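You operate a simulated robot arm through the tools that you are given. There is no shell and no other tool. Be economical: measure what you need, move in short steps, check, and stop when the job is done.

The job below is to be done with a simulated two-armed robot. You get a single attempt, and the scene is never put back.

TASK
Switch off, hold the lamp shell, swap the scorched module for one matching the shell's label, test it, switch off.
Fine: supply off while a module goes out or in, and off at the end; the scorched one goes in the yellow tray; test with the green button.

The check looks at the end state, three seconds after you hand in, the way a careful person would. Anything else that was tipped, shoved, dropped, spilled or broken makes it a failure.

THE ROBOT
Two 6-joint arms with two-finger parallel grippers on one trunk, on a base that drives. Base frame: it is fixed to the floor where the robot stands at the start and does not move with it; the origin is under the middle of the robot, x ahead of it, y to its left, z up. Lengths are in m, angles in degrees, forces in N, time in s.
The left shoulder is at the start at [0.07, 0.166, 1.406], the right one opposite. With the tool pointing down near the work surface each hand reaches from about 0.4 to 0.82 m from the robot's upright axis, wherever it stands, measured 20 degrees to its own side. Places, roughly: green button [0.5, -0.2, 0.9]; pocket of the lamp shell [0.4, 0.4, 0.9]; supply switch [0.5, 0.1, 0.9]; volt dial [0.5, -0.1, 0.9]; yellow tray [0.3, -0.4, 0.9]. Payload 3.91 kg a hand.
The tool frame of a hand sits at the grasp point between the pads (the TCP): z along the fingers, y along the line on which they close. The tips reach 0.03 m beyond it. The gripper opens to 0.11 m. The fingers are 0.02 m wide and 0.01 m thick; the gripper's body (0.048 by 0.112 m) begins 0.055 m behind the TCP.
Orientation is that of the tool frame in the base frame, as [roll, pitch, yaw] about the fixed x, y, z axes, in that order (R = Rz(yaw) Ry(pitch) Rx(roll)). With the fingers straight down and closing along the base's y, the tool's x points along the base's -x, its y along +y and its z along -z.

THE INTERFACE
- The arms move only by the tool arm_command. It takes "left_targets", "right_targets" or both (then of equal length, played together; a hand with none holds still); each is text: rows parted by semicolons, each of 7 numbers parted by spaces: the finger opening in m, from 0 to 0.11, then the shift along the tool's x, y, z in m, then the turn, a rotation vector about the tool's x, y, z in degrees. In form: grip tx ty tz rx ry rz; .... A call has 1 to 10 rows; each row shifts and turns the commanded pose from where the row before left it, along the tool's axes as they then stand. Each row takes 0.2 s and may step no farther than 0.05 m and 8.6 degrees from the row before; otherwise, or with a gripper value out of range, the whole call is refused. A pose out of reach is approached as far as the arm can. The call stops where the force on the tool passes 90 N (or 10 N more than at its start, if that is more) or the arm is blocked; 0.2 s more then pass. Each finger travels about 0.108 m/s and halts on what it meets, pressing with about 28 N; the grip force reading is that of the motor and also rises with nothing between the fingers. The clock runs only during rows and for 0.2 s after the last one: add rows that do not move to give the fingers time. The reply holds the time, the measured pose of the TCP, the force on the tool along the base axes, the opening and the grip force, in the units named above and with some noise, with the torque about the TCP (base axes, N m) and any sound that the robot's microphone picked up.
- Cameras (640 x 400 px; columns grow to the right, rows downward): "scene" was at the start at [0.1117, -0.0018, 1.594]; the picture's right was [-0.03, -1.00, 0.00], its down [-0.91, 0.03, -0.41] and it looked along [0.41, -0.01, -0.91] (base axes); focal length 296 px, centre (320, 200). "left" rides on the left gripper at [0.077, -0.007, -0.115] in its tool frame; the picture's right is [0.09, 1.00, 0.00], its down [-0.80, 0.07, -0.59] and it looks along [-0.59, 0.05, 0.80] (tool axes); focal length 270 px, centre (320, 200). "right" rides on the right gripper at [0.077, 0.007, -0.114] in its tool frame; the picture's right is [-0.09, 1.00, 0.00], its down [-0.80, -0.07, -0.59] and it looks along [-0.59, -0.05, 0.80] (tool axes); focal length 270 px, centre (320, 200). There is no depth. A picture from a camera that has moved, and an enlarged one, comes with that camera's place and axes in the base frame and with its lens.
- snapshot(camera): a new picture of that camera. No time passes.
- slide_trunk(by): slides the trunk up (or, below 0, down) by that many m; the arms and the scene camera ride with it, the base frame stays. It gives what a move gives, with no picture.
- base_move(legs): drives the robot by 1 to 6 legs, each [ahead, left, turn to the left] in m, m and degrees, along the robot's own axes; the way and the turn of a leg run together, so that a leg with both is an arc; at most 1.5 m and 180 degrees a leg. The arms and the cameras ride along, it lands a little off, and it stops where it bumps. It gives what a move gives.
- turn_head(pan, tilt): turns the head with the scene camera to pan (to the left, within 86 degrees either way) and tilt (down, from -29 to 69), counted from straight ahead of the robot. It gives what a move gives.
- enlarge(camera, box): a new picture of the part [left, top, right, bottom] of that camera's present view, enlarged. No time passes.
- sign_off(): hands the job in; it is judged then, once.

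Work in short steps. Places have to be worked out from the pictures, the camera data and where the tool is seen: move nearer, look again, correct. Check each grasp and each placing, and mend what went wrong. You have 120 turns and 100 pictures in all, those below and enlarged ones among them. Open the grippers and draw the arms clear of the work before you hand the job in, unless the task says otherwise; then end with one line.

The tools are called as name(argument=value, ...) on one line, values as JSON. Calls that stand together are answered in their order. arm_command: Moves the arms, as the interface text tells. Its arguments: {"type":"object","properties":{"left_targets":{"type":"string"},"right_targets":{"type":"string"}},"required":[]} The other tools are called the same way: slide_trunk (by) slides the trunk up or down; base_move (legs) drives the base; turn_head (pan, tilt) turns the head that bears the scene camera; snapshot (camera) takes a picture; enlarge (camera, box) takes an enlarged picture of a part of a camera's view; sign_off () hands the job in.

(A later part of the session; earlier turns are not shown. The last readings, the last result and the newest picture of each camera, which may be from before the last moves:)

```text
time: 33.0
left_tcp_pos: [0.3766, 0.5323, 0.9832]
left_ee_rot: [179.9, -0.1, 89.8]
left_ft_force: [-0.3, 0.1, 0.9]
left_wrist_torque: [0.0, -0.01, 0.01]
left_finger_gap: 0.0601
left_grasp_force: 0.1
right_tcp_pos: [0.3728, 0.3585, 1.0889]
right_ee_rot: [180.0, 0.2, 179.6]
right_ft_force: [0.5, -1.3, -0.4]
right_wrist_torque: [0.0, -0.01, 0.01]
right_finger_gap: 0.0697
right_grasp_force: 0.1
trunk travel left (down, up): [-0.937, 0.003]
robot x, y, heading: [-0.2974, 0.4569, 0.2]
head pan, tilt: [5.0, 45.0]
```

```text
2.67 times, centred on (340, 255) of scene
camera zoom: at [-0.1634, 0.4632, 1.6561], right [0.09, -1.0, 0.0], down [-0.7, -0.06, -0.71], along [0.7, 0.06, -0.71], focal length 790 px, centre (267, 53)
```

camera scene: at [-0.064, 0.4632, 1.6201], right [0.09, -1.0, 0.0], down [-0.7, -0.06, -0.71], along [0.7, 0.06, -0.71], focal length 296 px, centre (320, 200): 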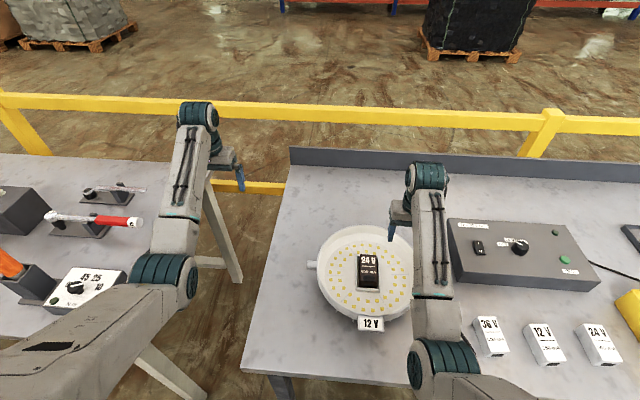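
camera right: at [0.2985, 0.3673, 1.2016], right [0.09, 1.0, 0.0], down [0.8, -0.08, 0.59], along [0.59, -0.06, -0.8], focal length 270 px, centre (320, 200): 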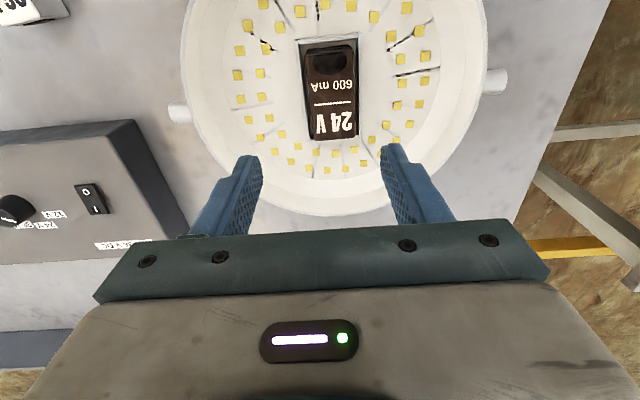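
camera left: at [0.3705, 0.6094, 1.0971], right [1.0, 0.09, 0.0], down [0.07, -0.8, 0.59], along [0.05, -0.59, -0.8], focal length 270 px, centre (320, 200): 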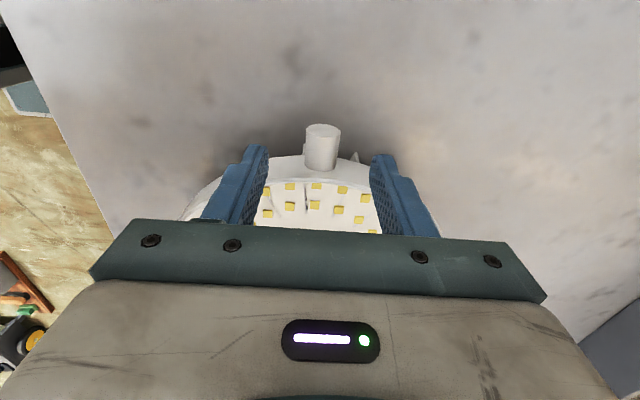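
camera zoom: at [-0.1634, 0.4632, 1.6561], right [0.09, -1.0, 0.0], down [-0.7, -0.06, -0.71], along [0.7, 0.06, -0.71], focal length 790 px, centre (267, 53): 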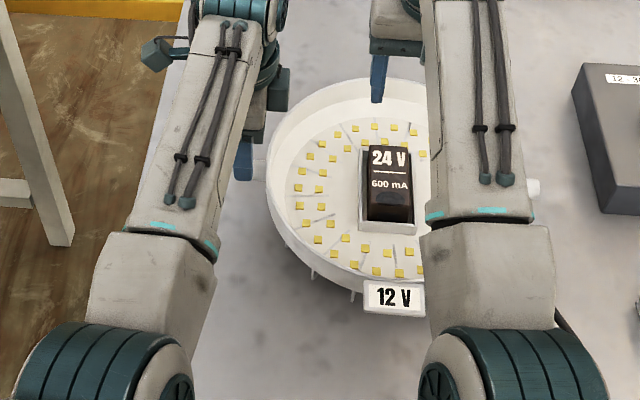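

Best estimate of knob: centre (0.377, 0.526, ~0.925). I lower 4.5 cm and recheck before closing.

arm_command(left_targets="0.06 -0.004 0 0.02 0 0 0; 0.06 0 0 0.015 0 0 0; 0.06 0 0 0.01 0 0 0; 0.06 0 0 0 0 0 0")

snapshot(camera="left")

```text
time: 34.0
left_tcp_pos: [0.3772, 0.5293, 0.9378]
left_ee_rot: [179.9, 0.0, 89.9]
left_ft_force: [1.2, 0.0, -0.7]
left_wrist_torque: [0.01, 0.02, -0.02]
left_finger_gap: 0.0598
left_grasp_force: 0.0
right_tcp_pos: [0.3738, 0.3589, 1.0888]
right_ee_rot: [-179.9, 0.1, 179.6]
right_ft_force: [-0.1, -0.6, -0.6]
right_wrist_torque: [-0.03, 0.03, -0.01]
right_finger_gap: 0.0697
right_grasp_force: 0.1
trunk travel left (down, up): [-0.937, 0.003]
robot x, y, heading: [-0.2998, 0.4583, -0.1]
head pan, tilt: [5.0, 45.0]
```

```text
64 pictures are left
camera left: at [0.3704, 0.6064, 1.0517], right [1.0, 0.09, 0.0], down [0.07, -0.8, 0.59], along [0.05, -0.59, -0.8], focal length 270 px, centre (320, 200)
```

left: 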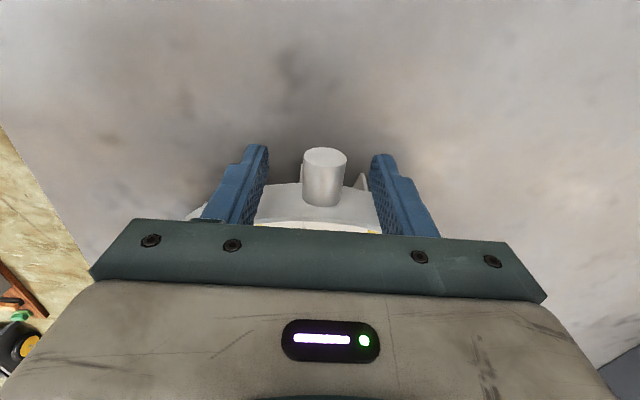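

Knob now resolved: y 0.511–0.536, centre z≈0.915. I lower 1.8 cm more and close the left fingers on it.

arm_command(left_targets="0.06 -0.003 0 0.01 0 0 0; 0.06 0 0 0.008 0 0 0; 0.06 0 0 0 0 0 0")

arm_command(left_targets="0.04 0 0 0 0 0 0; 0.02 0 0 0 0 0 0; 0.0 0 0 0 0 0 0; 0 0 0 0 0 0 0")

snapshot(camera="left")

snapshot(camera="right")

```text
time: 34.8
left_tcp_pos: [0.3773, 0.5266, 0.9201]
left_ee_rot: [179.9, -0.1, 89.9]
left_ft_force: [-0.7, -0.1, 0.5]
left_wrist_torque: [0.01, 0.04, 0.01]
left_finger_gap: 0.0598
left_grasp_force: 0.0
right_tcp_pos: [0.3725, 0.3588, 1.0884]
right_ee_rot: [-180.0, 0.0, 179.6]
right_ft_force: [0.0, -0.7, 1.3]
right_wrist_torque: [0.01, 0.0, -0.03]
right_finger_gap: 0.0701
right_grasp_force: 0.0
trunk travel left (down, up): [-0.937, 0.003]
robot x, y, heading: [-0.2962, 0.4559, 0.1]
head pan, tilt: [5.0, 45.0]
```

```text
time: 35.8
left_tcp_pos: [0.3779, 0.5259, 0.9203]
left_ee_rot: [179.8, 0.0, 89.9]
left_ft_force: [2.2, -0.4, 1.3]
left_wrist_torque: [-0.04, 0.0, 0.4]
left_finger_gap: 0.0237
left_grasp_force: 27.8
right_tcp_pos: [0.3738, 0.36, 1.0881]
right_ee_rot: [-179.9, 0.1, 179.5]
right_ft_force: [-0.3, -0.5, -0.8]
right_wrist_torque: [-0.01, -0.01, -0.02]
right_finger_gap: 0.0698
right_grasp_force: 0.0
trunk travel left (down, up): [-0.937, 0.003]
robot x, y, heading: [-0.296, 0.4602, 0.1]
head pan, tilt: [5.0, 45.0]
```

```text
63 pictures are left
camera left: at [0.3706, 0.603, 1.0342], right [1.0, 0.09, 0.0], down [0.07, -0.8, 0.59], along [0.05, -0.59, -0.8], focal length 270 px, centre (320, 200)
```

left: 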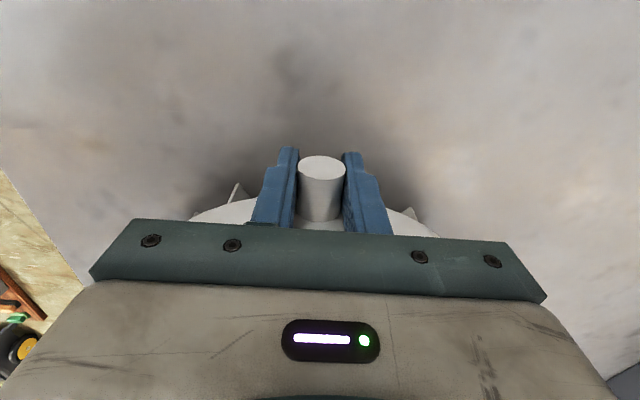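

```text
62 pictures are left
camera right: at [0.2966, 0.3671, 1.2026], right [0.09, 1.0, 0.0], down [0.8, -0.08, 0.6], along [0.59, -0.06, -0.8], focal length 270 px, centre (320, 200)
```

right: 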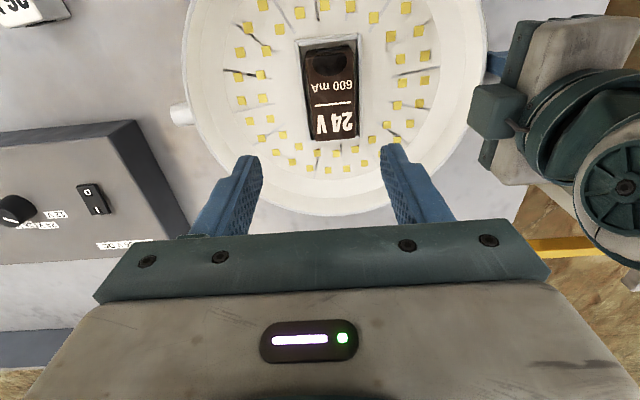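

The left hand holds the knob (gap 0.0237). Now I study the module and pocket walls close up.

enlarge(camera="right", box=[260, 10, 420, 160])

enlarge(camera="scene", box=[310, 200, 410, 290])

```text
2.67 times, centred on (340, 85) of right
camera zoom: at [0.2966, 0.3671, 1.2026], right [0.09, 1.0, 0.0], down [0.8, -0.08, 0.6], along [0.59, -0.06, -0.8], focal length 721 px, centre (267, 507)
```

zoom: 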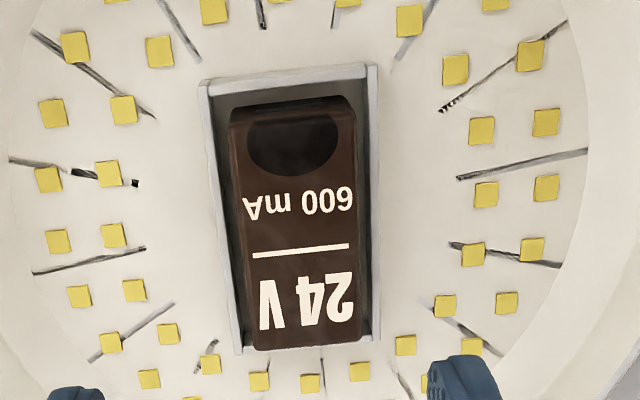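

```text
4.44 times, centred on (360, 245) of scene
camera zoom: at [-0.1631, 0.4644, 1.6561], right [0.09, -1.0, 0.0], down [-0.7, -0.06, -0.71], along [0.7, 0.06, -0.71], focal length 1317 px, centre (142, 0)
```

zoom: 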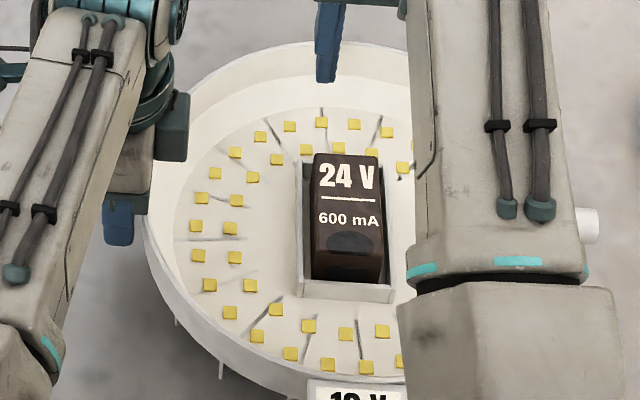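

Module: top z≈0.926, x 0.334–0.420, y centre 0.3715, width ≈0.043; pocket walls' top ≈0.907. I lower the right hand to TCP z≈0.96 first and verify.

arm_command(right_targets="0.07 -0.0035 0.0115 0.03 0 0 0; 0.07 0 0 0.04 0 0 0; 0.07 0 0 0.03 0 0 0; 0.07 0 0 0.02 0 0 0; 0.07 0 0 0.01 0 0 0; 0.07 0 0 0 0 0 0")

snapshot(camera="right")

snapshot(camera="scene")

```text
time: 37.2
left_tcp_pos: [0.3764, 0.5262, 0.9191]
left_ee_rot: [179.8, 0.0, 89.9]
left_ft_force: [2.9, 0.2, 1.8]
left_wrist_torque: [0.02, -0.02, 0.4]
left_finger_gap: 0.024
left_grasp_force: 28.1
right_tcp_pos: [0.3783, 0.3716, 0.9579]
right_ee_rot: [-179.9, 0.1, 179.6]
right_ft_force: [0.6, 0.8, -0.4]
right_wrist_torque: [0.0, -0.01, -0.02]
right_finger_gap: 0.0698
right_grasp_force: 0.1
trunk travel left (down, up): [-0.937, 0.003]
robot x, y, heading: [-0.2965, 0.4569, -0.0]
head pan, tilt: [5.0, 45.0]
```

```text
59 pictures are left
camera right: at [0.3013, 0.379, 1.0726], right [0.09, 1.0, 0.0], down [0.8, -0.08, 0.6], along [0.59, -0.06, -0.8], focal length 270 px, centre (320, 200)
```

right: 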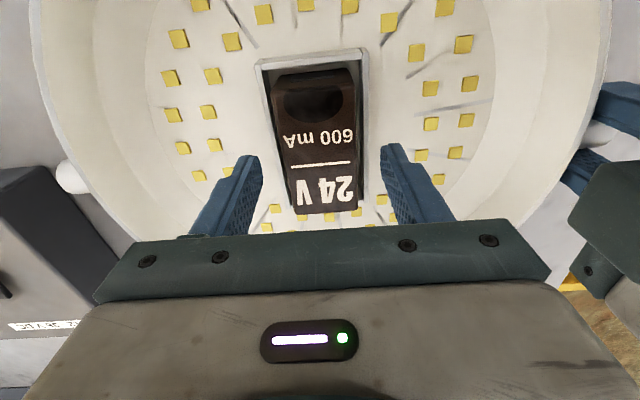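

```text
58 pictures are left
camera scene: at [-0.163, 0.4645, 1.6561], right [0.09, -1.0, 0.0], down [-0.7, -0.06, -0.71], along [0.7, 0.06, -0.71], focal length 296 px, centre (320, 200)
```

scene: 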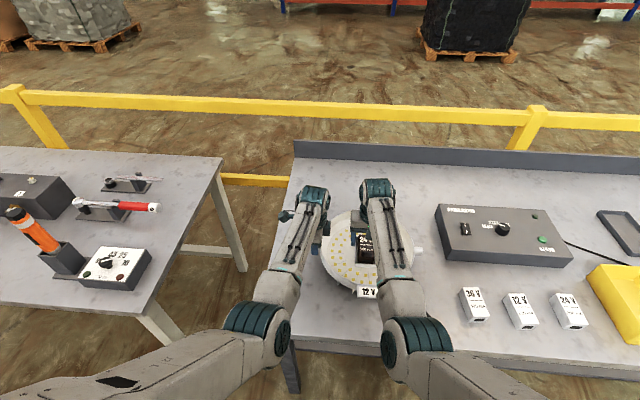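

Consistent (text at x≈0.365, y≈0.372). I lower 1.7 cm and close on the module.

arm_command(right_targets="0.07 0 0 0.009 0 0 0; 0.07 0 0 0.008 0 0 0; 0.055 0 0 0 0 0 0; 0.04 0 0 0 0 0 0; 0.02 0 0 0 0 0 0; 0.0 0 0 0 0 0 0; 0 0 0 0 0 0 0")

snapshot(camera="right")

```text
time: 38.8
left_tcp_pos: [0.377, 0.527, 0.9195]
left_ee_rot: [179.9, 0.0, 89.9]
left_ft_force: [2.4, 1.1, 4.0]
left_wrist_torque: [-0.02, -0.01, 0.37]
left_finger_gap: 0.0238
left_grasp_force: 27.7
right_tcp_pos: [0.3782, 0.3702, 0.9418]
right_ee_rot: [-179.9, 0.1, 179.6]
right_ft_force: [0.3, 0.7, -0.3]
right_wrist_torque: [0.07, -0.08, 0.02]
right_finger_gap: 0.0448
right_grasp_force: 28.4
trunk travel left (down, up): [-0.937, 0.003]
robot x, y, heading: [-0.2984, 0.4587, -0.1]
head pan, tilt: [5.0, 45.0]
```

```text
57 pictures are left
camera right: at [0.301, 0.3789, 1.0559], right [0.09, 1.0, 0.0], down [0.8, -0.08, 0.6], along [0.59, -0.06, -0.8], focal length 270 px, centre (320, 200)
```

right: 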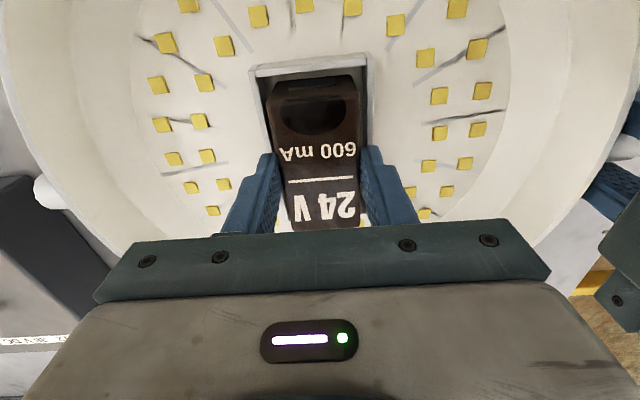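

Gripped at 0.0448 m. I pull straight up in small steps while the left hand holds.

arm_command(right_targets="0 0 0 -0.004 0 0 0; 0 0 0 -0.004 0 0 0; 0 0 0 -0.005 0 0 0; 0 0 0 -0.005 0 0 0; 0 0 0 0 0 0 0")

snapshot(camera="right")

```text
time: 40.0
left_tcp_pos: [0.3772, 0.5259, 0.9196]
left_ee_rot: [180.0, 0.0, 89.9]
left_ft_force: [4.1, 0.5, 4.3]
left_wrist_torque: [0.01, -0.04, 0.37]
left_finger_gap: 0.0239
left_grasp_force: 27.9
right_tcp_pos: [0.3772, 0.3707, 0.9609]
right_ee_rot: [-179.9, 0.1, 179.6]
right_ft_force: [0.5, -1.1, 0.4]
right_wrist_torque: [-0.03, -0.02, -0.02]
right_finger_gap: 0.0
right_grasp_force: 28.8
trunk travel left (down, up): [-0.937, 0.003]
robot x, y, heading: [-0.2998, 0.4551, -0.2]
head pan, tilt: [5.0, 45.0]
```

```text
56 pictures are left
camera right: at [0.3013, 0.3787, 1.0743], right [0.09, 1.0, 0.0], down [0.8, -0.08, 0.6], along [0.59, -0.06, -0.8], focal length 270 px, centre (320, 200)
```

right: 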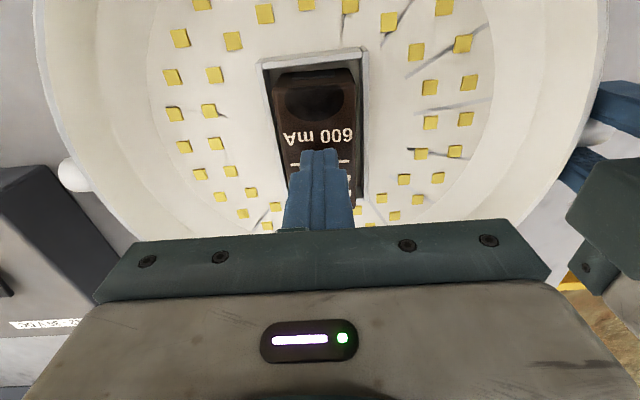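

The grip slid off; the module is stuck firmly. I re-grip deeper (tips just above the wall tops) and pull in tiny steps reading force.

arm_command(right_targets="0.03 0 0 0 0 0 0; 0.06 0 0 0 0 0 0; 0.065 0 0 0 0 0 0; 0.065 0 0 0.01 0 0 0; 0.065 0 0.0005 0.008 0 0 0; 0.065 0 0 0.004 0 0 0; 0.065 0 0 0.002 0 0 0; 0.065 0 0 0 0 0 0")

```text
time: 41.8
left_tcp_pos: [0.3763, 0.5257, 0.9213]
left_ee_rot: [179.8, 0.0, 89.9]
left_ft_force: [3.7, 0.5, 3.7]
left_wrist_torque: [0.05, 0.03, 0.41]
left_finger_gap: 0.0237
left_grasp_force: 27.9
right_tcp_pos: [0.3785, 0.3725, 0.9363]
right_ee_rot: [-179.9, 0.1, 179.6]
right_ft_force: [-0.6, 0.0, 0.1]
right_wrist_torque: [0.0, -0.01, -0.01]
right_finger_gap: 0.0652
right_grasp_force: 0.1
trunk travel left (down, up): [-0.937, 0.003]
robot x, y, heading: [-0.2967, 0.455, 0.1]
head pan, tilt: [5.0, 45.0]
```

No contact yet at tip z≈0.906. I narrow to 0.052 and feel downward for the wall tops.

arm_command(right_targets="0.052 0 0 0 0 0 0; 0.052 0 0 0.002 0 0 0; 0.052 0 0 0.002 0 0 0; 0.052 0 0 0 0 0 0")

snapshot(camera="right")

```text
time: 42.8
left_tcp_pos: [0.3739, 0.5267, 0.9202]
left_ee_rot: [180.0, 0.0, 89.9]
left_ft_force: [9.4, -1.1, -6.8]
left_wrist_torque: [0.5, 0.05, 0.71]
left_finger_gap: 0.0239
left_grasp_force: 28.1
right_tcp_pos: [0.3778, 0.3719, 0.9359]
right_ee_rot: [179.9, 0.4, 179.7]
right_ft_force: [-7.3, -0.3, 30.6]
right_wrist_torque: [0.46, 0.53, 0.59]
right_finger_gap: 0.0517
right_grasp_force: 0.1
trunk travel left (down, up): [-0.937, 0.003]
robot x, y, heading: [-0.2955, 0.4609, -0.1]
head pan, tilt: [5.0, 45.0]
```

```text
55 pictures are left
camera right: at [0.3001, 0.3798, 1.0496], right [0.09, 1.0, 0.0], down [0.8, -0.08, 0.6], along [0.6, -0.06, -0.8], focal length 270 px, centre (320, 200)
```

right: 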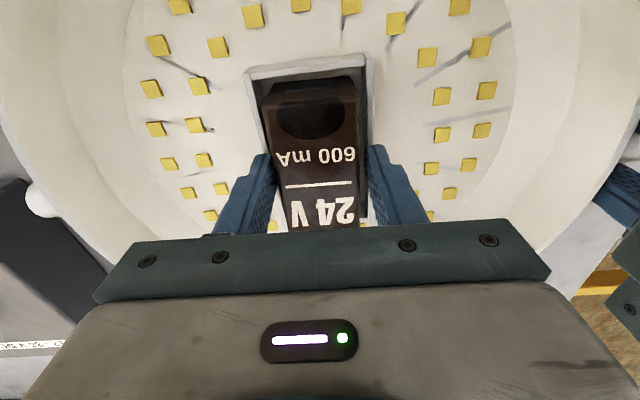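

Contact with the wall tops at TCP z≈0.936. I back off a few mm, close, and pull 2 mm to read the force.

arm_command(right_targets="0.052 0 0 -0.0045 0 0 0; 0.03 0 0 0 0 0 0; 0.0 0 0 0 0 0 0; 0 0 0 0 0 0 0; 0 0 0 0 0 0 0; 0 0 0 -0.002 0 0 0; 0 0 0 0 0 0 0")

arm_command(right_targets="0 0 0 -0.002 0 0 0; 0 0 0 0 0 0 0")

arm_command(right_targets="0 0 0 -0.002 0 0 0; 0 0 0 0 0 0 0")

```text
time: 44.4
left_tcp_pos: [0.3778, 0.5267, 0.9206]
left_ee_rot: [179.9, 0.0, 89.8]
left_ft_force: [1.1, 0.0, 0.9]
left_wrist_torque: [-0.62, -0.06, 0.09]
left_finger_gap: 0.0238
left_grasp_force: 28.5
right_tcp_pos: [0.3774, 0.3715, 0.9389]
right_ee_rot: [180.0, 0.1, 179.6]
right_ft_force: [-0.1, -0.2, -2.1]
right_wrist_torque: [0.0, -0.01, -0.03]
right_finger_gap: 0.0445
right_grasp_force: 28.0
trunk travel left (down, up): [-0.937, 0.003]
robot x, y, heading: [-0.2983, 0.4601, 0.0]
head pan, tilt: [5.0, 45.0]
```

```text
time: 45.0
left_tcp_pos: [0.3769, 0.5269, 0.9201]
left_ee_rot: [179.9, 0.1, 90.0]
left_ft_force: [1.7, -0.8, 2.7]
left_wrist_torque: [-0.25, -0.03, 0.18]
left_finger_gap: 0.0237
left_grasp_force: 28.3
right_tcp_pos: [0.3776, 0.3723, 0.9405]
right_ee_rot: [-179.9, 0.0, 179.5]
right_ft_force: [0.2, 1.1, -1.6]
right_wrist_torque: [0.03, 0.02, -0.01]
right_finger_gap: 0.0443
right_grasp_force: 27.9
trunk travel left (down, up): [-0.937, 0.003]
robot x, y, heading: [-0.2994, 0.4611, 0.0]
head pan, tilt: [5.0, 45.0]
```

```text
time: 45.6
left_tcp_pos: [0.3781, 0.5263, 0.9199]
left_ee_rot: [180.0, 0.0, 89.8]
left_ft_force: [3.0, 0.8, 3.8]
left_wrist_torque: [-0.03, 0.02, 0.18]
left_finger_gap: 0.0237
left_grasp_force: 28.1
right_tcp_pos: [0.3781, 0.3721, 0.9432]
right_ee_rot: [-179.9, 0.1, 179.6]
right_ft_force: [-0.4, 0.3, -2.0]
right_wrist_torque: [0.02, 0.01, 0.01]
right_finger_gap: 0.0446
right_grasp_force: 28.3
trunk travel left (down, up): [-0.937, 0.003]
robot x, y, heading: [-0.2976, 0.4597, -0.2]
head pan, tilt: [5.0, 45.0]
```

Force is only ~2 N: either the module is coming up or the pads slide freely. I look.

enlarge(camera="right", box=[220, 40, 420, 240])

```text
2.00 times, centred on (320, 140) of right
camera zoom: at [0.3014, 0.3791, 1.0568], right [0.09, 1.0, 0.0], down [0.8, -0.08, 0.6], along [0.59, -0.06, -0.8], focal length 541 px, centre (320, 320)
```

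zoom: 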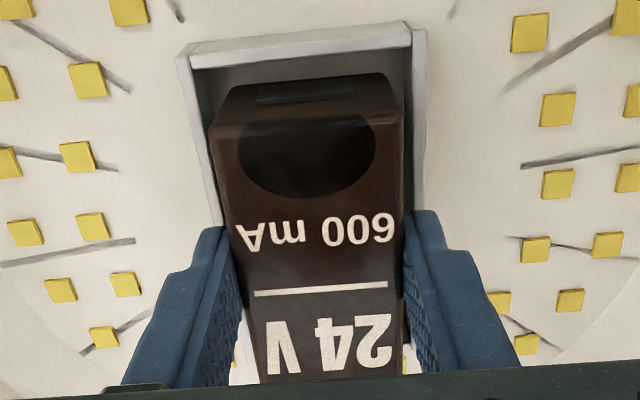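

The module has moved with the hand (text row stays fixed in the hand view). I continue lifting slowly.

arm_command(right_targets="0 0 0 -0.003 0 0 0; 0 0 0 -0.003 0 0 0; 0 0 0 -0.003 0 0 0; 0 0 0 -0.003 0 0 0; 0 0 0 0 0 0 0")

snapshot(camera="right")

```text
time: 46.8
left_tcp_pos: [0.3778, 0.5262, 0.9193]
left_ee_rot: [179.9, 0.0, 89.8]
left_ft_force: [3.9, 0.6, 6.1]
left_wrist_torque: [-0.05, -0.07, 0.33]
left_finger_gap: 0.0235
left_grasp_force: 28.3
right_tcp_pos: [0.3778, 0.3731, 0.9544]
right_ee_rot: [-179.9, 0.1, 179.6]
right_ft_force: [-0.2, -0.1, -1.8]
right_wrist_torque: [-0.03, -0.02, -0.01]
right_finger_gap: 0.0447
right_grasp_force: 28.1
trunk travel left (down, up): [-0.937, 0.003]
robot x, y, heading: [-0.2974, 0.4585, 0.1]
head pan, tilt: [5.0, 45.0]
```

```text
53 pictures are left
camera right: at [0.3012, 0.3794, 1.0692], right [0.09, 1.0, 0.0], down [0.8, -0.08, 0.6], along [0.59, -0.06, -0.8], focal length 270 px, centre (320, 200)
```

right: 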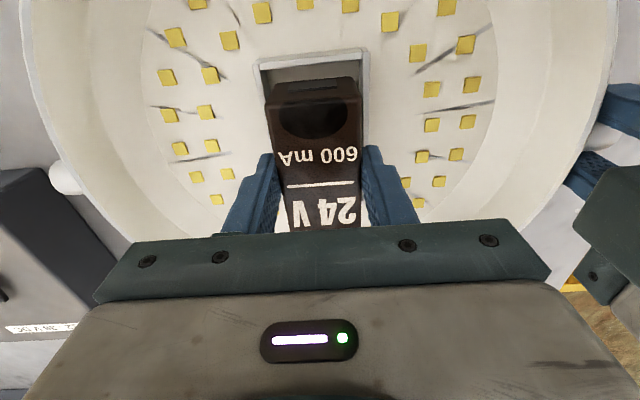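

Lifting works. Now up to about z=1.07 at moderate speed.

arm_command(right_targets="0 0 0 -0.01 0 0 0; 0 0 0 -0.012 0 0 0; 0 0 0 -0.015 0 0 0; 0 0 0 -0.015 0 0 0; 0 0 0 -0.015 0 0 0; 0 0 0 -0.015 0 0 0; 0 0 0 -0.015 0 0 0; 0 0 0 -0.012 0 0 0; 0 0 0 0 0 0 0")

snapshot(camera="right")

snapshot(camera="scene")

```text
time: 48.8
left_tcp_pos: [0.378, 0.5268, 0.9206]
left_ee_rot: [179.9, 0.1, 89.9]
left_ft_force: [2.7, 1.5, 6.0]
left_wrist_torque: [-0.01, -0.02, 0.27]
left_finger_gap: 0.0235
left_grasp_force: 27.4
right_tcp_pos: [0.3773, 0.372, 1.0637]
right_ee_rot: [-179.9, 0.0, 179.6]
right_ft_force: [-0.3, -1.1, -2.8]
right_wrist_torque: [0.03, 0.04, -0.01]
right_finger_gap: 0.0447
right_grasp_force: 27.9
trunk travel left (down, up): [-0.937, 0.003]
robot x, y, heading: [-0.2973, 0.4577, 0.1]
head pan, tilt: [5.0, 45.0]
```

```text
52 pictures are left
camera right: at [0.3006, 0.3795, 1.1782], right [0.09, 1.0, 0.0], down [0.8, -0.08, 0.6], along [0.59, -0.06, -0.8], focal length 270 px, centre (320, 200)
```

right: 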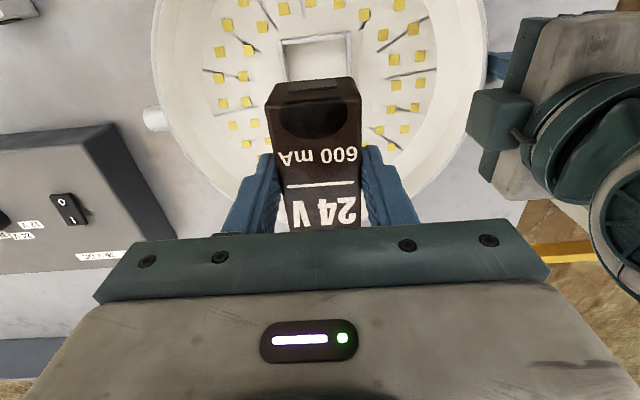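

```text
51 pictures are left
camera scene: at [-0.1632, 0.4646, 1.6561], right [0.09, -1.0, 0.0], down [-0.7, -0.06, -0.71], along [0.7, 0.06, -0.71], focal length 296 px, centre (320, 200)
```

scene: 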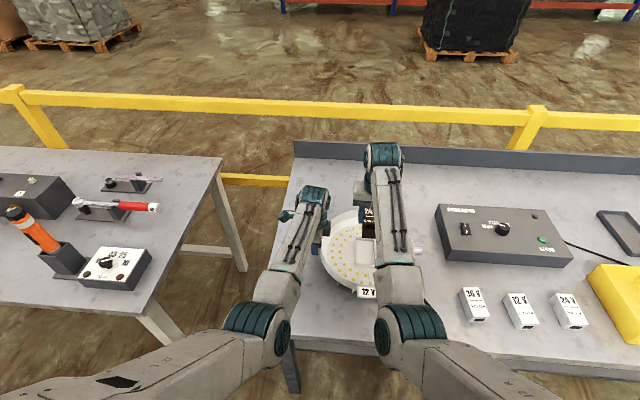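

The scorched module is out and the pocket is empty. I release the shell with the left hand, raise it clear, then look that the shell is undisturbed.

arm_command(left_targets="0.03 0 0 0 0 0 0; 0.06 0 0 0 0 0 0; 0.07 0 0 0 0 0 0; 0.07 0.003 0 -0.02 0 0 0; 0.07 0 0 -0.04 0 0 0; 0.07 0 0 -0.04 0 0 0; 0.07 0 0 -0.04 0 0 0; 0.07 0.03 0 0 0 0 0; 0.07 0.03 0 0 0 0 0; 0.07 0 0 0 0 0 0")

snapshot(camera="right")

```text
time: 51.0
left_tcp_pos: [0.3781, 0.5864, 1.0607]
left_ee_rot: [180.0, -0.1, 89.9]
left_ft_force: [0.3, -0.5, 0.5]
left_wrist_torque: [0.0, -0.01, 0.03]
left_finger_gap: 0.0697
left_grasp_force: 0.0
right_tcp_pos: [0.3777, 0.3704, 1.0651]
right_ee_rot: [-180.0, 0.1, 179.6]
right_ft_force: [-0.1, 0.2, -1.6]
right_wrist_torque: [0.01, 0.02, 0.02]
right_finger_gap: 0.0446
right_grasp_force: 28.5
trunk travel left (down, up): [-0.937, 0.003]
robot x, y, heading: [-0.298, 0.459, 0.0]
head pan, tilt: [5.0, 45.0]
```

```text
50 pictures are left
camera right: at [0.3007, 0.3781, 1.1779], right [0.09, 1.0, 0.0], down [0.8, -0.08, 0.6], along [0.59, -0.06, -0.8], focal length 270 px, centre (320, 200)
```

right: 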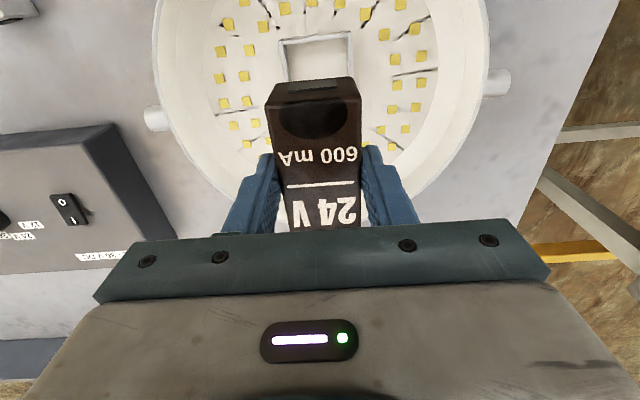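

Shell undisturbed. I drive to the yellow tray side (0.66 m right, 0.06 back).

base_move(legs=[[-0.06, -0.66, 0]])

snapshot(camera="right")

snapshot(camera="scene")

```text
time: 54.7
left_tcp_pos: [0.3165, -0.0728, 1.0599]
left_ee_rot: [-180.0, 0.1, 89.5]
left_ft_force: [0.2, 1.8, 0.2]
left_wrist_torque: [-0.01, -0.02, -0.02]
left_finger_gap: 0.0701
left_grasp_force: 0.1
right_tcp_pos: [0.3171, -0.2917, 1.0636]
right_ee_rot: [-179.9, 0.1, 179.3]
right_ft_force: [-0.1, -1.0, -1.8]
right_wrist_torque: [-0.01, 0.0, 0.03]
right_finger_gap: 0.0446
right_grasp_force: 28.0
trunk travel left (down, up): [-0.937, 0.003]
robot x, y, heading: [-0.3593, -0.2028, -0.2]
head pan, tilt: [5.0, 45.0]
```

```text
49 pictures are left
camera right: at [0.239, -0.2827, 1.1779], right [0.1, 0.99, 0.0], down [0.8, -0.08, 0.6], along [0.59, -0.06, -0.8], focal length 270 px, centre (320, 200)
```

right: 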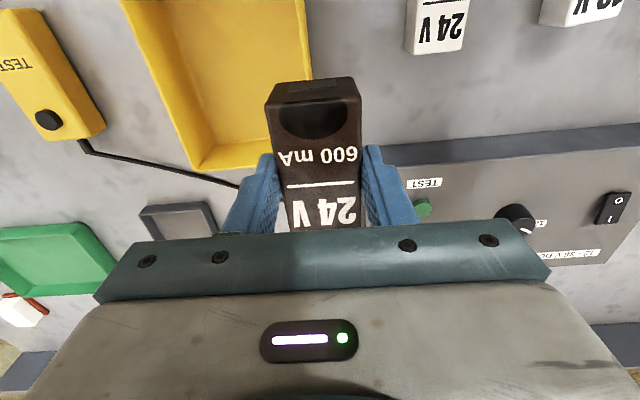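

```text
48 pictures are left
camera scene: at [-0.2242, -0.1947, 1.6561], right [0.08, -1.0, 0.0], down [-0.71, -0.06, -0.71], along [0.7, 0.06, -0.71], focal length 296 px, centre (320, 200)
```

scene: 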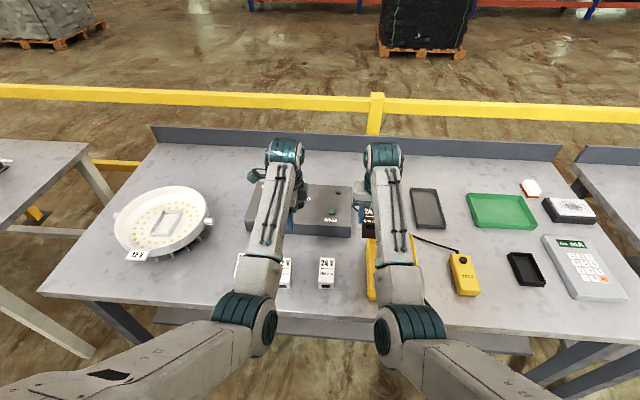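

Tray spans about x 0.18–0.387, y −0.46 to −0.305. I move over its centre (0.29, −0.385) and lower to z≈0.96.

arm_command(right_targets="0 0.009 -0.031 0 0 0 0; 0 0.009 -0.031 0 0 0 0; 0 0.009 -0.031 0 0 0 0; 0 0 0 0.03 0 0 0; 0 0 0 0.03 0 0 0; 0 0 0 0.03 0 0 0; 0 0 0 0.01 0 0 0; 0 0 0 0 0 0 0")

snapshot(camera="right")

enlarge(camera="scene", box=[230, 220, 450, 320])

```text
time: 56.5
left_tcp_pos: [0.3172, -0.0752, 1.0586]
left_ee_rot: [180.0, -0.1, 89.6]
left_ft_force: [0.2, -0.1, 0.3]
left_wrist_torque: [-0.03, 0.03, -0.01]
left_finger_gap: 0.07
left_grasp_force: 0.1
right_tcp_pos: [0.2886, -0.3847, 0.9611]
right_ee_rot: [-180.0, 0.1, 179.3]
right_ft_force: [-0.2, 0.7, -2.1]
right_wrist_torque: [0.04, -0.03, -0.01]
right_finger_gap: 0.0446
right_grasp_force: 28.6
right hand out of reach, approached as far as the arm can: row 3
trunk travel left (down, up): [-0.937, 0.003]
robot x, y, heading: [-0.3601, -0.204, -0.4]
head pan, tilt: [5.0, 45.0]
```

```text
47 pictures are left
camera right: at [0.2119, -0.3761, 1.0751], right [0.1, 0.99, 0.0], down [0.8, -0.08, 0.6], along [0.59, -0.06, -0.8], focal length 270 px, centre (320, 200)
```

right: 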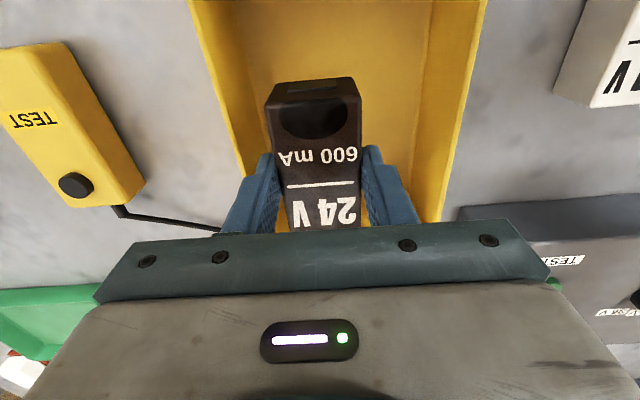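

```text
2.91 times, centred on (340, 270) of scene
camera zoom: at [-0.2245, -0.196, 1.6561], right [0.08, -1.0, 0.0], down [-0.71, -0.06, -0.71], along [0.7, 0.06, -0.71], focal length 862 px, centre (262, -4)
```

zoom: 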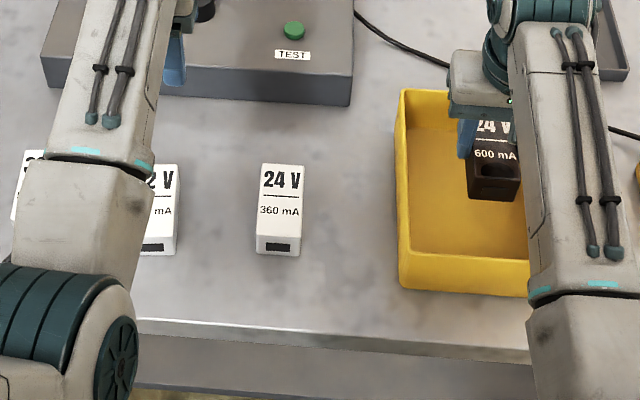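

Centered in the tray. I lower gently until the floor is felt.

arm_command(right_targets="0 0 0 0.012 0 0 0; 0 0 0 0.012 0 0 0; 0 0 0 0.008 0 0 0; 0 0 0 0.005 0 0 0; 0 0 0 0 0 0 0")

arm_command(right_targets="0 0 0 0.004 0 0 0; 0 0 0 0.004 0 0 0; 0 0 0 0 0 0 0")

```text
time: 57.7
left_tcp_pos: [0.3172, -0.074, 1.0594]
left_ee_rot: [-180.0, 0.0, 89.6]
left_ft_force: [0.6, -0.2, 0.2]
left_wrist_torque: [0.01, 0.02, 0.04]
left_finger_gap: 0.0701
left_grasp_force: 0.1
right_tcp_pos: [0.2904, -0.3849, 0.9232]
right_ee_rot: [-179.9, 0.1, 179.4]
right_ft_force: [0.1, -0.5, -2.5]
right_wrist_torque: [-0.02, -0.03, 0.01]
right_finger_gap: 0.0446
right_grasp_force: 28.2
trunk travel left (down, up): [-0.937, 0.003]
robot x, y, heading: [-0.3565, -0.2033, -0.3]
head pan, tilt: [5.0, 45.0]
```

```text
time: 58.5
left_tcp_pos: [0.3168, -0.0753, 1.0599]
left_ee_rot: [-180.0, 0.0, 89.6]
left_ft_force: [-0.3, 0.4, -0.9]
left_wrist_torque: [-0.01, 0.0, -0.01]
left_finger_gap: 0.07
left_grasp_force: 0.1
right_tcp_pos: [0.2903, -0.3838, 0.917]
right_ee_rot: [-179.9, 0.1, 179.3]
right_ft_force: [0.0, -0.1, -2.4]
right_wrist_torque: [-0.04, 0.02, 0.01]
right_finger_gap: 0.0446
right_grasp_force: 28.2
trunk travel left (down, up): [-0.937, 0.003]
robot x, y, heading: [-0.3613, -0.2046, -0.4]
head pan, tilt: [5.0, 45.0]
```

arm_command(right_targets="0 0 0 0.003 0 0 0; 0 0 0 0.003 0 0 0; 0 0 0 0.003 0 0 0; 0 0 0 0 0 0 0")

arm_command(right_targets="0 0 0 0.003 0 0 0; 0 0 0 0.003 0 0 0; 0 0 0 0 0 0 0")

```text
time: 59.5
left_tcp_pos: [0.3178, -0.0754, 1.0598]
left_ee_rot: [180.0, 0.0, 89.6]
left_ft_force: [0.5, 0.3, -0.1]
left_wrist_torque: [0.02, 0.0, 0.02]
left_finger_gap: 0.07
left_grasp_force: 0.0
right_tcp_pos: [0.289, -0.3855, 0.9061]
right_ee_rot: [-179.9, 0.2, 179.3]
right_ft_force: [0.2, 0.2, -2.0]
right_wrist_torque: [-0.03, 0.0, -0.02]
right_finger_gap: 0.0446
right_grasp_force: 27.7
trunk travel left (down, up): [-0.937, 0.003]
robot x, y, heading: [-0.3523, -0.2028, -0.3]
head pan, tilt: [5.0, 45.0]
```

```text
time: 60.3
left_tcp_pos: [0.3168, -0.0745, 1.0604]
left_ee_rot: [179.9, -0.1, 89.5]
left_ft_force: [-0.6, 0.3, 0.3]
left_wrist_torque: [0.0, -0.02, 0.02]
left_finger_gap: 0.07
left_grasp_force: 0.1
right_tcp_pos: [0.2895, -0.3845, 0.9025]
right_ee_rot: [-179.9, 0.2, 179.4]
right_ft_force: [0.9, -0.7, 3.7]
right_wrist_torque: [0.13, 0.23, 0.03]
right_finger_gap: 0.0448
right_grasp_force: 27.5
trunk travel left (down, up): [-0.937, 0.003]
robot x, y, heading: [-0.3566, -0.2046, -0.2]
head pan, tilt: [5.0, 45.0]
```

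Floor contact at z≈0.9025. I open, rise and check that the module lies in the tray.

arm_command(right_targets="0.05 0 0 0 0 0 0; 0.07 0 0 0 0 0 0; 0.07 0 0 0 0 0 0; 0.07 0 0 -0.03 0 0 0; 0.07 0 0 -0.04 0 0 0; 0.07 0 0 -0.04 0 0 0; 0.07 0 0 -0.04 0 0 0; 0.07 0 0 0 0 0 0")

snapshot(camera="right")

```text
time: 62.1
left_tcp_pos: [0.3167, -0.0751, 1.0604]
left_ee_rot: [179.9, 0.0, 89.6]
left_ft_force: [0.2, 0.3, -0.4]
left_wrist_torque: [-0.03, 0.02, -0.04]
left_finger_gap: 0.0702
left_grasp_force: 0.0
right_tcp_pos: [0.289, -0.384, 1.052]
right_ee_rot: [-180.0, 0.1, 179.2]
right_ft_force: [0.7, 0.2, -0.4]
right_wrist_torque: [-0.04, -0.01, 0.0]
right_finger_gap: 0.0702
right_grasp_force: 0.0
trunk travel left (down, up): [-0.937, 0.003]
robot x, y, heading: [-0.3581, -0.2004, -0.2]
head pan, tilt: [5.0, 45.0]
```

```text
45 pictures are left
camera right: at [0.213, -0.3758, 1.1647], right [0.1, 0.99, 0.0], down [0.8, -0.08, 0.6], along [0.59, -0.06, -0.8], focal length 270 px, centre (320, 200)
```

right: 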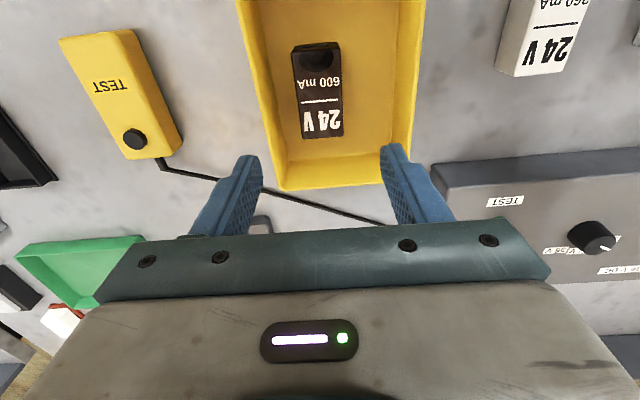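

The scorched module lies in the yellow tray. The 12 V spare should be at ≈(0.243, −0.048), yawed ~+5°. I drive left 0.335 m and a bit back to hover over it.

base_move(legs=[[-0.04, 0.335, 0]])

snapshot(camera="right")

snapshot(camera="scene")

```text
time: 64.3
left_tcp_pos: [0.2789, 0.2596, 1.0592]
left_ee_rot: [-180.0, -0.1, 89.7]
left_ft_force: [0.1, -0.2, -0.7]
left_wrist_torque: [-0.01, 0.01, 0.02]
left_finger_gap: 0.0699
left_grasp_force: 0.0
right_tcp_pos: [0.2521, -0.0503, 1.0494]
right_ee_rot: [-180.0, 0.1, 179.3]
right_ft_force: [-0.4, -1.2, 0.3]
right_wrist_torque: [0.02, 0.01, 0.01]
right_finger_gap: 0.0699
right_grasp_force: 0.1
trunk travel left (down, up): [-0.937, 0.003]
robot x, y, heading: [-0.3928, 0.1302, -0.4]
head pan, tilt: [5.0, 45.0]
```

```text
44 pictures are left
camera right: at [0.1754, -0.0427, 1.1639], right [0.1, 0.99, 0.0], down [0.8, -0.08, 0.6], along [0.59, -0.06, -0.8], focal length 270 px, centre (320, 200)
```

right: 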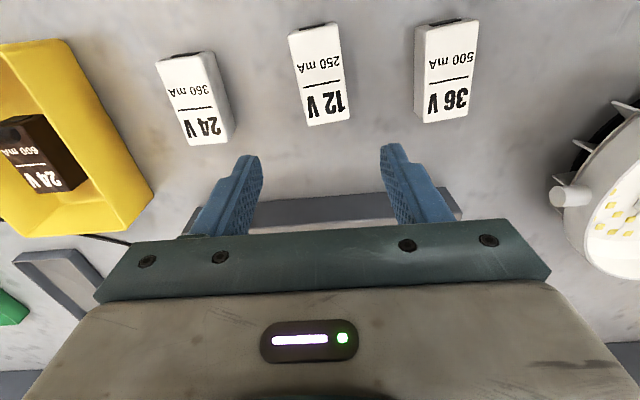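

```text
43 pictures are left
camera scene: at [-0.2626, 0.1358, 1.6561], right [0.08, -1.0, 0.0], down [-0.71, -0.06, -0.71], along [0.7, 0.06, -0.71], focal length 296 px, centre (320, 200)
```

scene: 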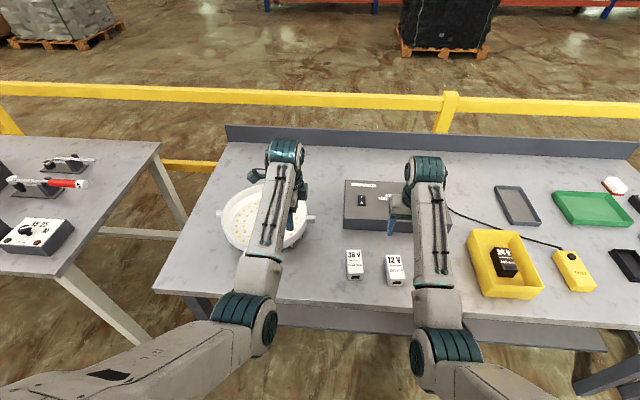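

12 V spare centre at ≈(0.240, −0.0475), yaw ≈+4.7°, top ≈0.888. I align and lower to z≈0.93, then check.

arm_command(right_targets="0.07 0 0 0 0 0 -5.4; 0.07 0.0117 0.0038 0.02 0 0 0; 0.07 0 0 0.035 0 0 0; 0.07 0 0 0.035 0 0 0; 0.07 0 0 0.025 0 0 0; 0.07 0 0 0 0 0 0")

snapshot(camera="right")

```text
time: 65.7
left_tcp_pos: [0.279, 0.2608, 1.06]
left_ee_rot: [179.8, 0.1, 89.5]
left_ft_force: [0.7, 0.3, 0.2]
left_wrist_torque: [0.0, 0.04, 0.0]
left_finger_gap: 0.07
left_grasp_force: 0.1
right_tcp_pos: [0.2406, -0.0467, 0.935]
right_ee_rot: [-180.0, 0.1, -175.3]
right_ft_force: [-0.3, 0.0, 0.1]
right_wrist_torque: [-0.02, -0.03, 0.01]
right_finger_gap: 0.0701
right_grasp_force: 0.1
trunk travel left (down, up): [-0.937, 0.003]
robot x, y, heading: [-0.398, 0.132, -0.2]
head pan, tilt: [5.0, 45.0]
```

```text
42 pictures are left
camera right: at [0.1631, -0.0454, 1.0488], right [0.01, 1.0, 0.0], down [0.8, 0.0, 0.6], along [0.6, 0.0, -0.8], focal length 270 px, centre (320, 200)
```

right: 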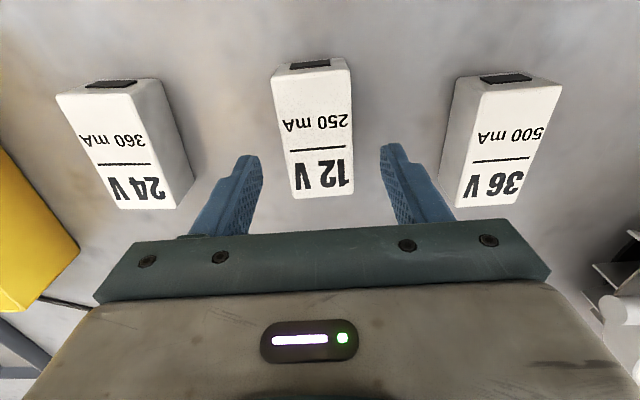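

Alignment looks right (2.5 mm shift toward me needed). I lower to z≈0.901 and close.

arm_command(right_targets="0.07 0.0025 0 0.014 0 0 0; 0.07 0 0 0.012 0 0 0; 0.07 0 0 0.008 0 0 0; 0.055 0 0 0 0 0 0; 0.04 0 0 0 0 0 0; 0.02 0 0 0 0 0 0; 0 0 0 0 0 0 0; 0 0 0 0 0 0 0")

arm_command(right_targets="0 0 0 -0.004 0 0 0; 0 0 0 -0.006 0 0 0; 0 0 0 -0.01 0 0 0; 0 0 0 0 0 0 0")

snapshot(camera="right")

```text
time: 67.5
left_tcp_pos: [0.278, 0.2603, 1.0604]
left_ee_rot: [-180.0, 0.0, 89.6]
left_ft_force: [0.5, 0.0, -0.7]
left_wrist_torque: [0.0, 0.01, 0.02]
left_finger_gap: 0.0701
left_grasp_force: 0.1
right_tcp_pos: [0.2387, -0.0457, 0.9013]
right_ee_rot: [-179.9, 0.1, -175.3]
right_ft_force: [0.4, -0.1, 0.6]
right_wrist_torque: [0.03, -0.11, -0.05]
right_finger_gap: 0.0447
right_grasp_force: 27.9
trunk travel left (down, up): [-0.937, 0.003]
robot x, y, heading: [-0.3954, 0.1306, -0.4]
head pan, tilt: [5.0, 45.0]
```

```text
time: 68.5
left_tcp_pos: [0.2787, 0.2592, 1.06]
left_ee_rot: [-179.9, 0.1, 89.5]
left_ft_force: [0.3, 0.3, -0.1]
left_wrist_torque: [0.01, -0.01, -0.03]
left_finger_gap: 0.07
left_grasp_force: 0.1
right_tcp_pos: [0.2373, -0.047, 0.9204]
right_ee_rot: [-179.9, 0.1, -175.2]
right_ft_force: [0.1, -0.2, -1.6]
right_wrist_torque: [0.03, -0.01, 0.01]
right_finger_gap: 0.0444
right_grasp_force: 27.8
trunk travel left (down, up): [-0.937, 0.003]
robot x, y, heading: [-0.3978, 0.1337, -0.4]
head pan, tilt: [5.0, 45.0]
```

```text
41 pictures are left
camera right: at [0.1608, -0.0458, 1.0348], right [0.01, 1.0, 0.0], down [0.8, 0.0, 0.6], along [0.6, 0.0, -0.8], focal length 270 px, centre (320, 200)
```

right: 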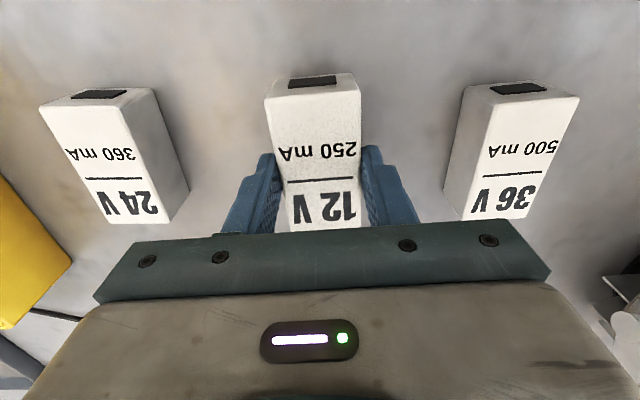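

Held firmly. I lift, straighten the yaw, then drive back to the lamp station (robot ≈ −0.298, 0.458).

arm_command(right_targets="0 0 0 -0.02 0 0 0; 0 0 0 -0.025 0 0 0; 0 0 0 -0.025 0 0 0; 0 0 0 -0.025 0 0 0; 0 0 0 -0.025 0 0 2.4; 0 0 0 0 0 0 2.3; 0 0 0 0 0 0 0")

base_move(legs=[[0.1, 0.326, 0.3]])

snapshot(camera="right")

```text
time: 70.1
left_tcp_pos: [0.2787, 0.2601, 1.0605]
left_ee_rot: [-180.0, 0.0, 89.6]
left_ft_force: [-0.1, -0.6, -0.1]
left_wrist_torque: [0.01, -0.02, -0.03]
left_finger_gap: 0.0701
left_grasp_force: 0.1
right_tcp_pos: [0.2391, -0.0461, 1.0406]
right_ee_rot: [-179.9, 0.1, 180.0]
right_ft_force: [0.3, -0.4, -2.8]
right_wrist_torque: [0.01, -0.03, 0.01]
right_finger_gap: 0.0445
right_grasp_force: 28.2
trunk travel left (down, up): [-0.937, 0.003]
robot x, y, heading: [-0.3938, 0.132, -0.3]
head pan, tilt: [5.0, 45.0]
```

```text
time: 72.3
left_tcp_pos: [0.3775, 0.5877, 1.0603]
left_ee_rot: [179.9, 0.1, 90.2]
left_ft_force: [-0.6, 0.1, -0.2]
left_wrist_torque: [0.01, -0.01, -0.03]
left_finger_gap: 0.07
left_grasp_force: 0.2
right_tcp_pos: [0.3395, 0.2807, 1.0411]
right_ee_rot: [180.0, 0.1, -179.5]
right_ft_force: [-0.4, -0.1, -2.1]
right_wrist_torque: [-0.02, -0.04, 0.0]
right_finger_gap: 0.0447
right_grasp_force: 28.3
trunk travel left (down, up): [-0.937, 0.003]
robot x, y, heading: [-0.2925, 0.4553, 0.3]
head pan, tilt: [5.0, 45.0]
```

```text
40 pictures are left
camera right: at [0.262, 0.2866, 1.1545], right [0.08, 1.0, 0.0], down [0.8, -0.06, 0.6], along [0.59, -0.05, -0.8], focal length 270 px, centre (320, 200)
```

right: 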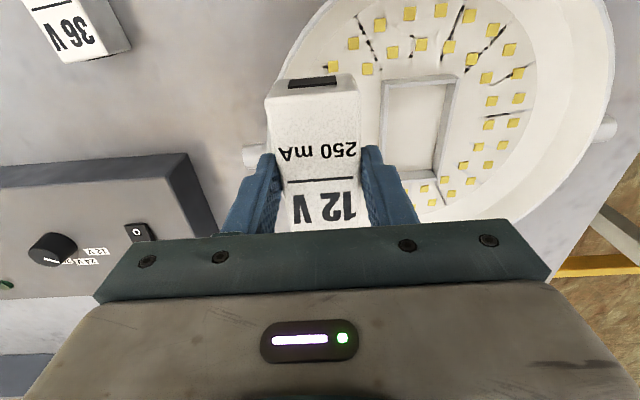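

Back at the lamp. I re-grip the left knob by the same path reversed (to 0.377, 0.5265, 0.920).

arm_command(left_targets="0.06 -0.03 0 0 0 0 0; 0.06 -0.031 0 0 0 0 0; 0.06 0 0 0.04 0 0 0; 0.06 0 0 0.04 0 0 0; 0.06 0 0 0.03 0 0 0; 0.06 0 0 0.02 0 0 0; 0.06 0 0 0.01 0 0 0; 0.06 0 0 0 0 0 0")

snapshot(camera="left")

```text
time: 74.1
left_tcp_pos: [0.3775, 0.5265, 0.9207]
left_ee_rot: [179.9, 0.0, 90.1]
left_ft_force: [0.9, 0.1, 0.6]
left_wrist_torque: [0.02, -0.01, -0.01]
left_finger_gap: 0.0599
left_grasp_force: 0.0
right_tcp_pos: [0.3399, 0.2818, 1.0397]
right_ee_rot: [-179.8, 0.1, -179.5]
right_ft_force: [-0.7, 0.5, -2.7]
right_wrist_torque: [-0.02, 0.0, -0.01]
right_finger_gap: 0.0447
right_grasp_force: 28.2
trunk travel left (down, up): [-0.937, 0.003]
robot x, y, heading: [-0.2967, 0.4613, -0.2]
head pan, tilt: [5.0, 45.0]
```

```text
39 pictures are left
camera left: at [0.3704, 0.6037, 1.0342], right [1.0, 0.09, 0.0], down [0.07, -0.8, 0.6], along [0.05, -0.59, -0.8], focal length 270 px, centre (320, 200)
```

left: 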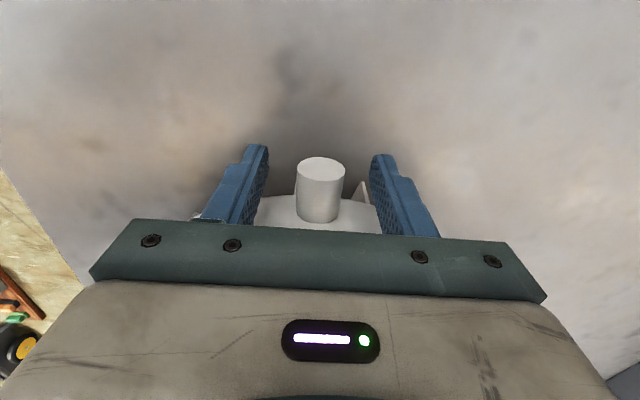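

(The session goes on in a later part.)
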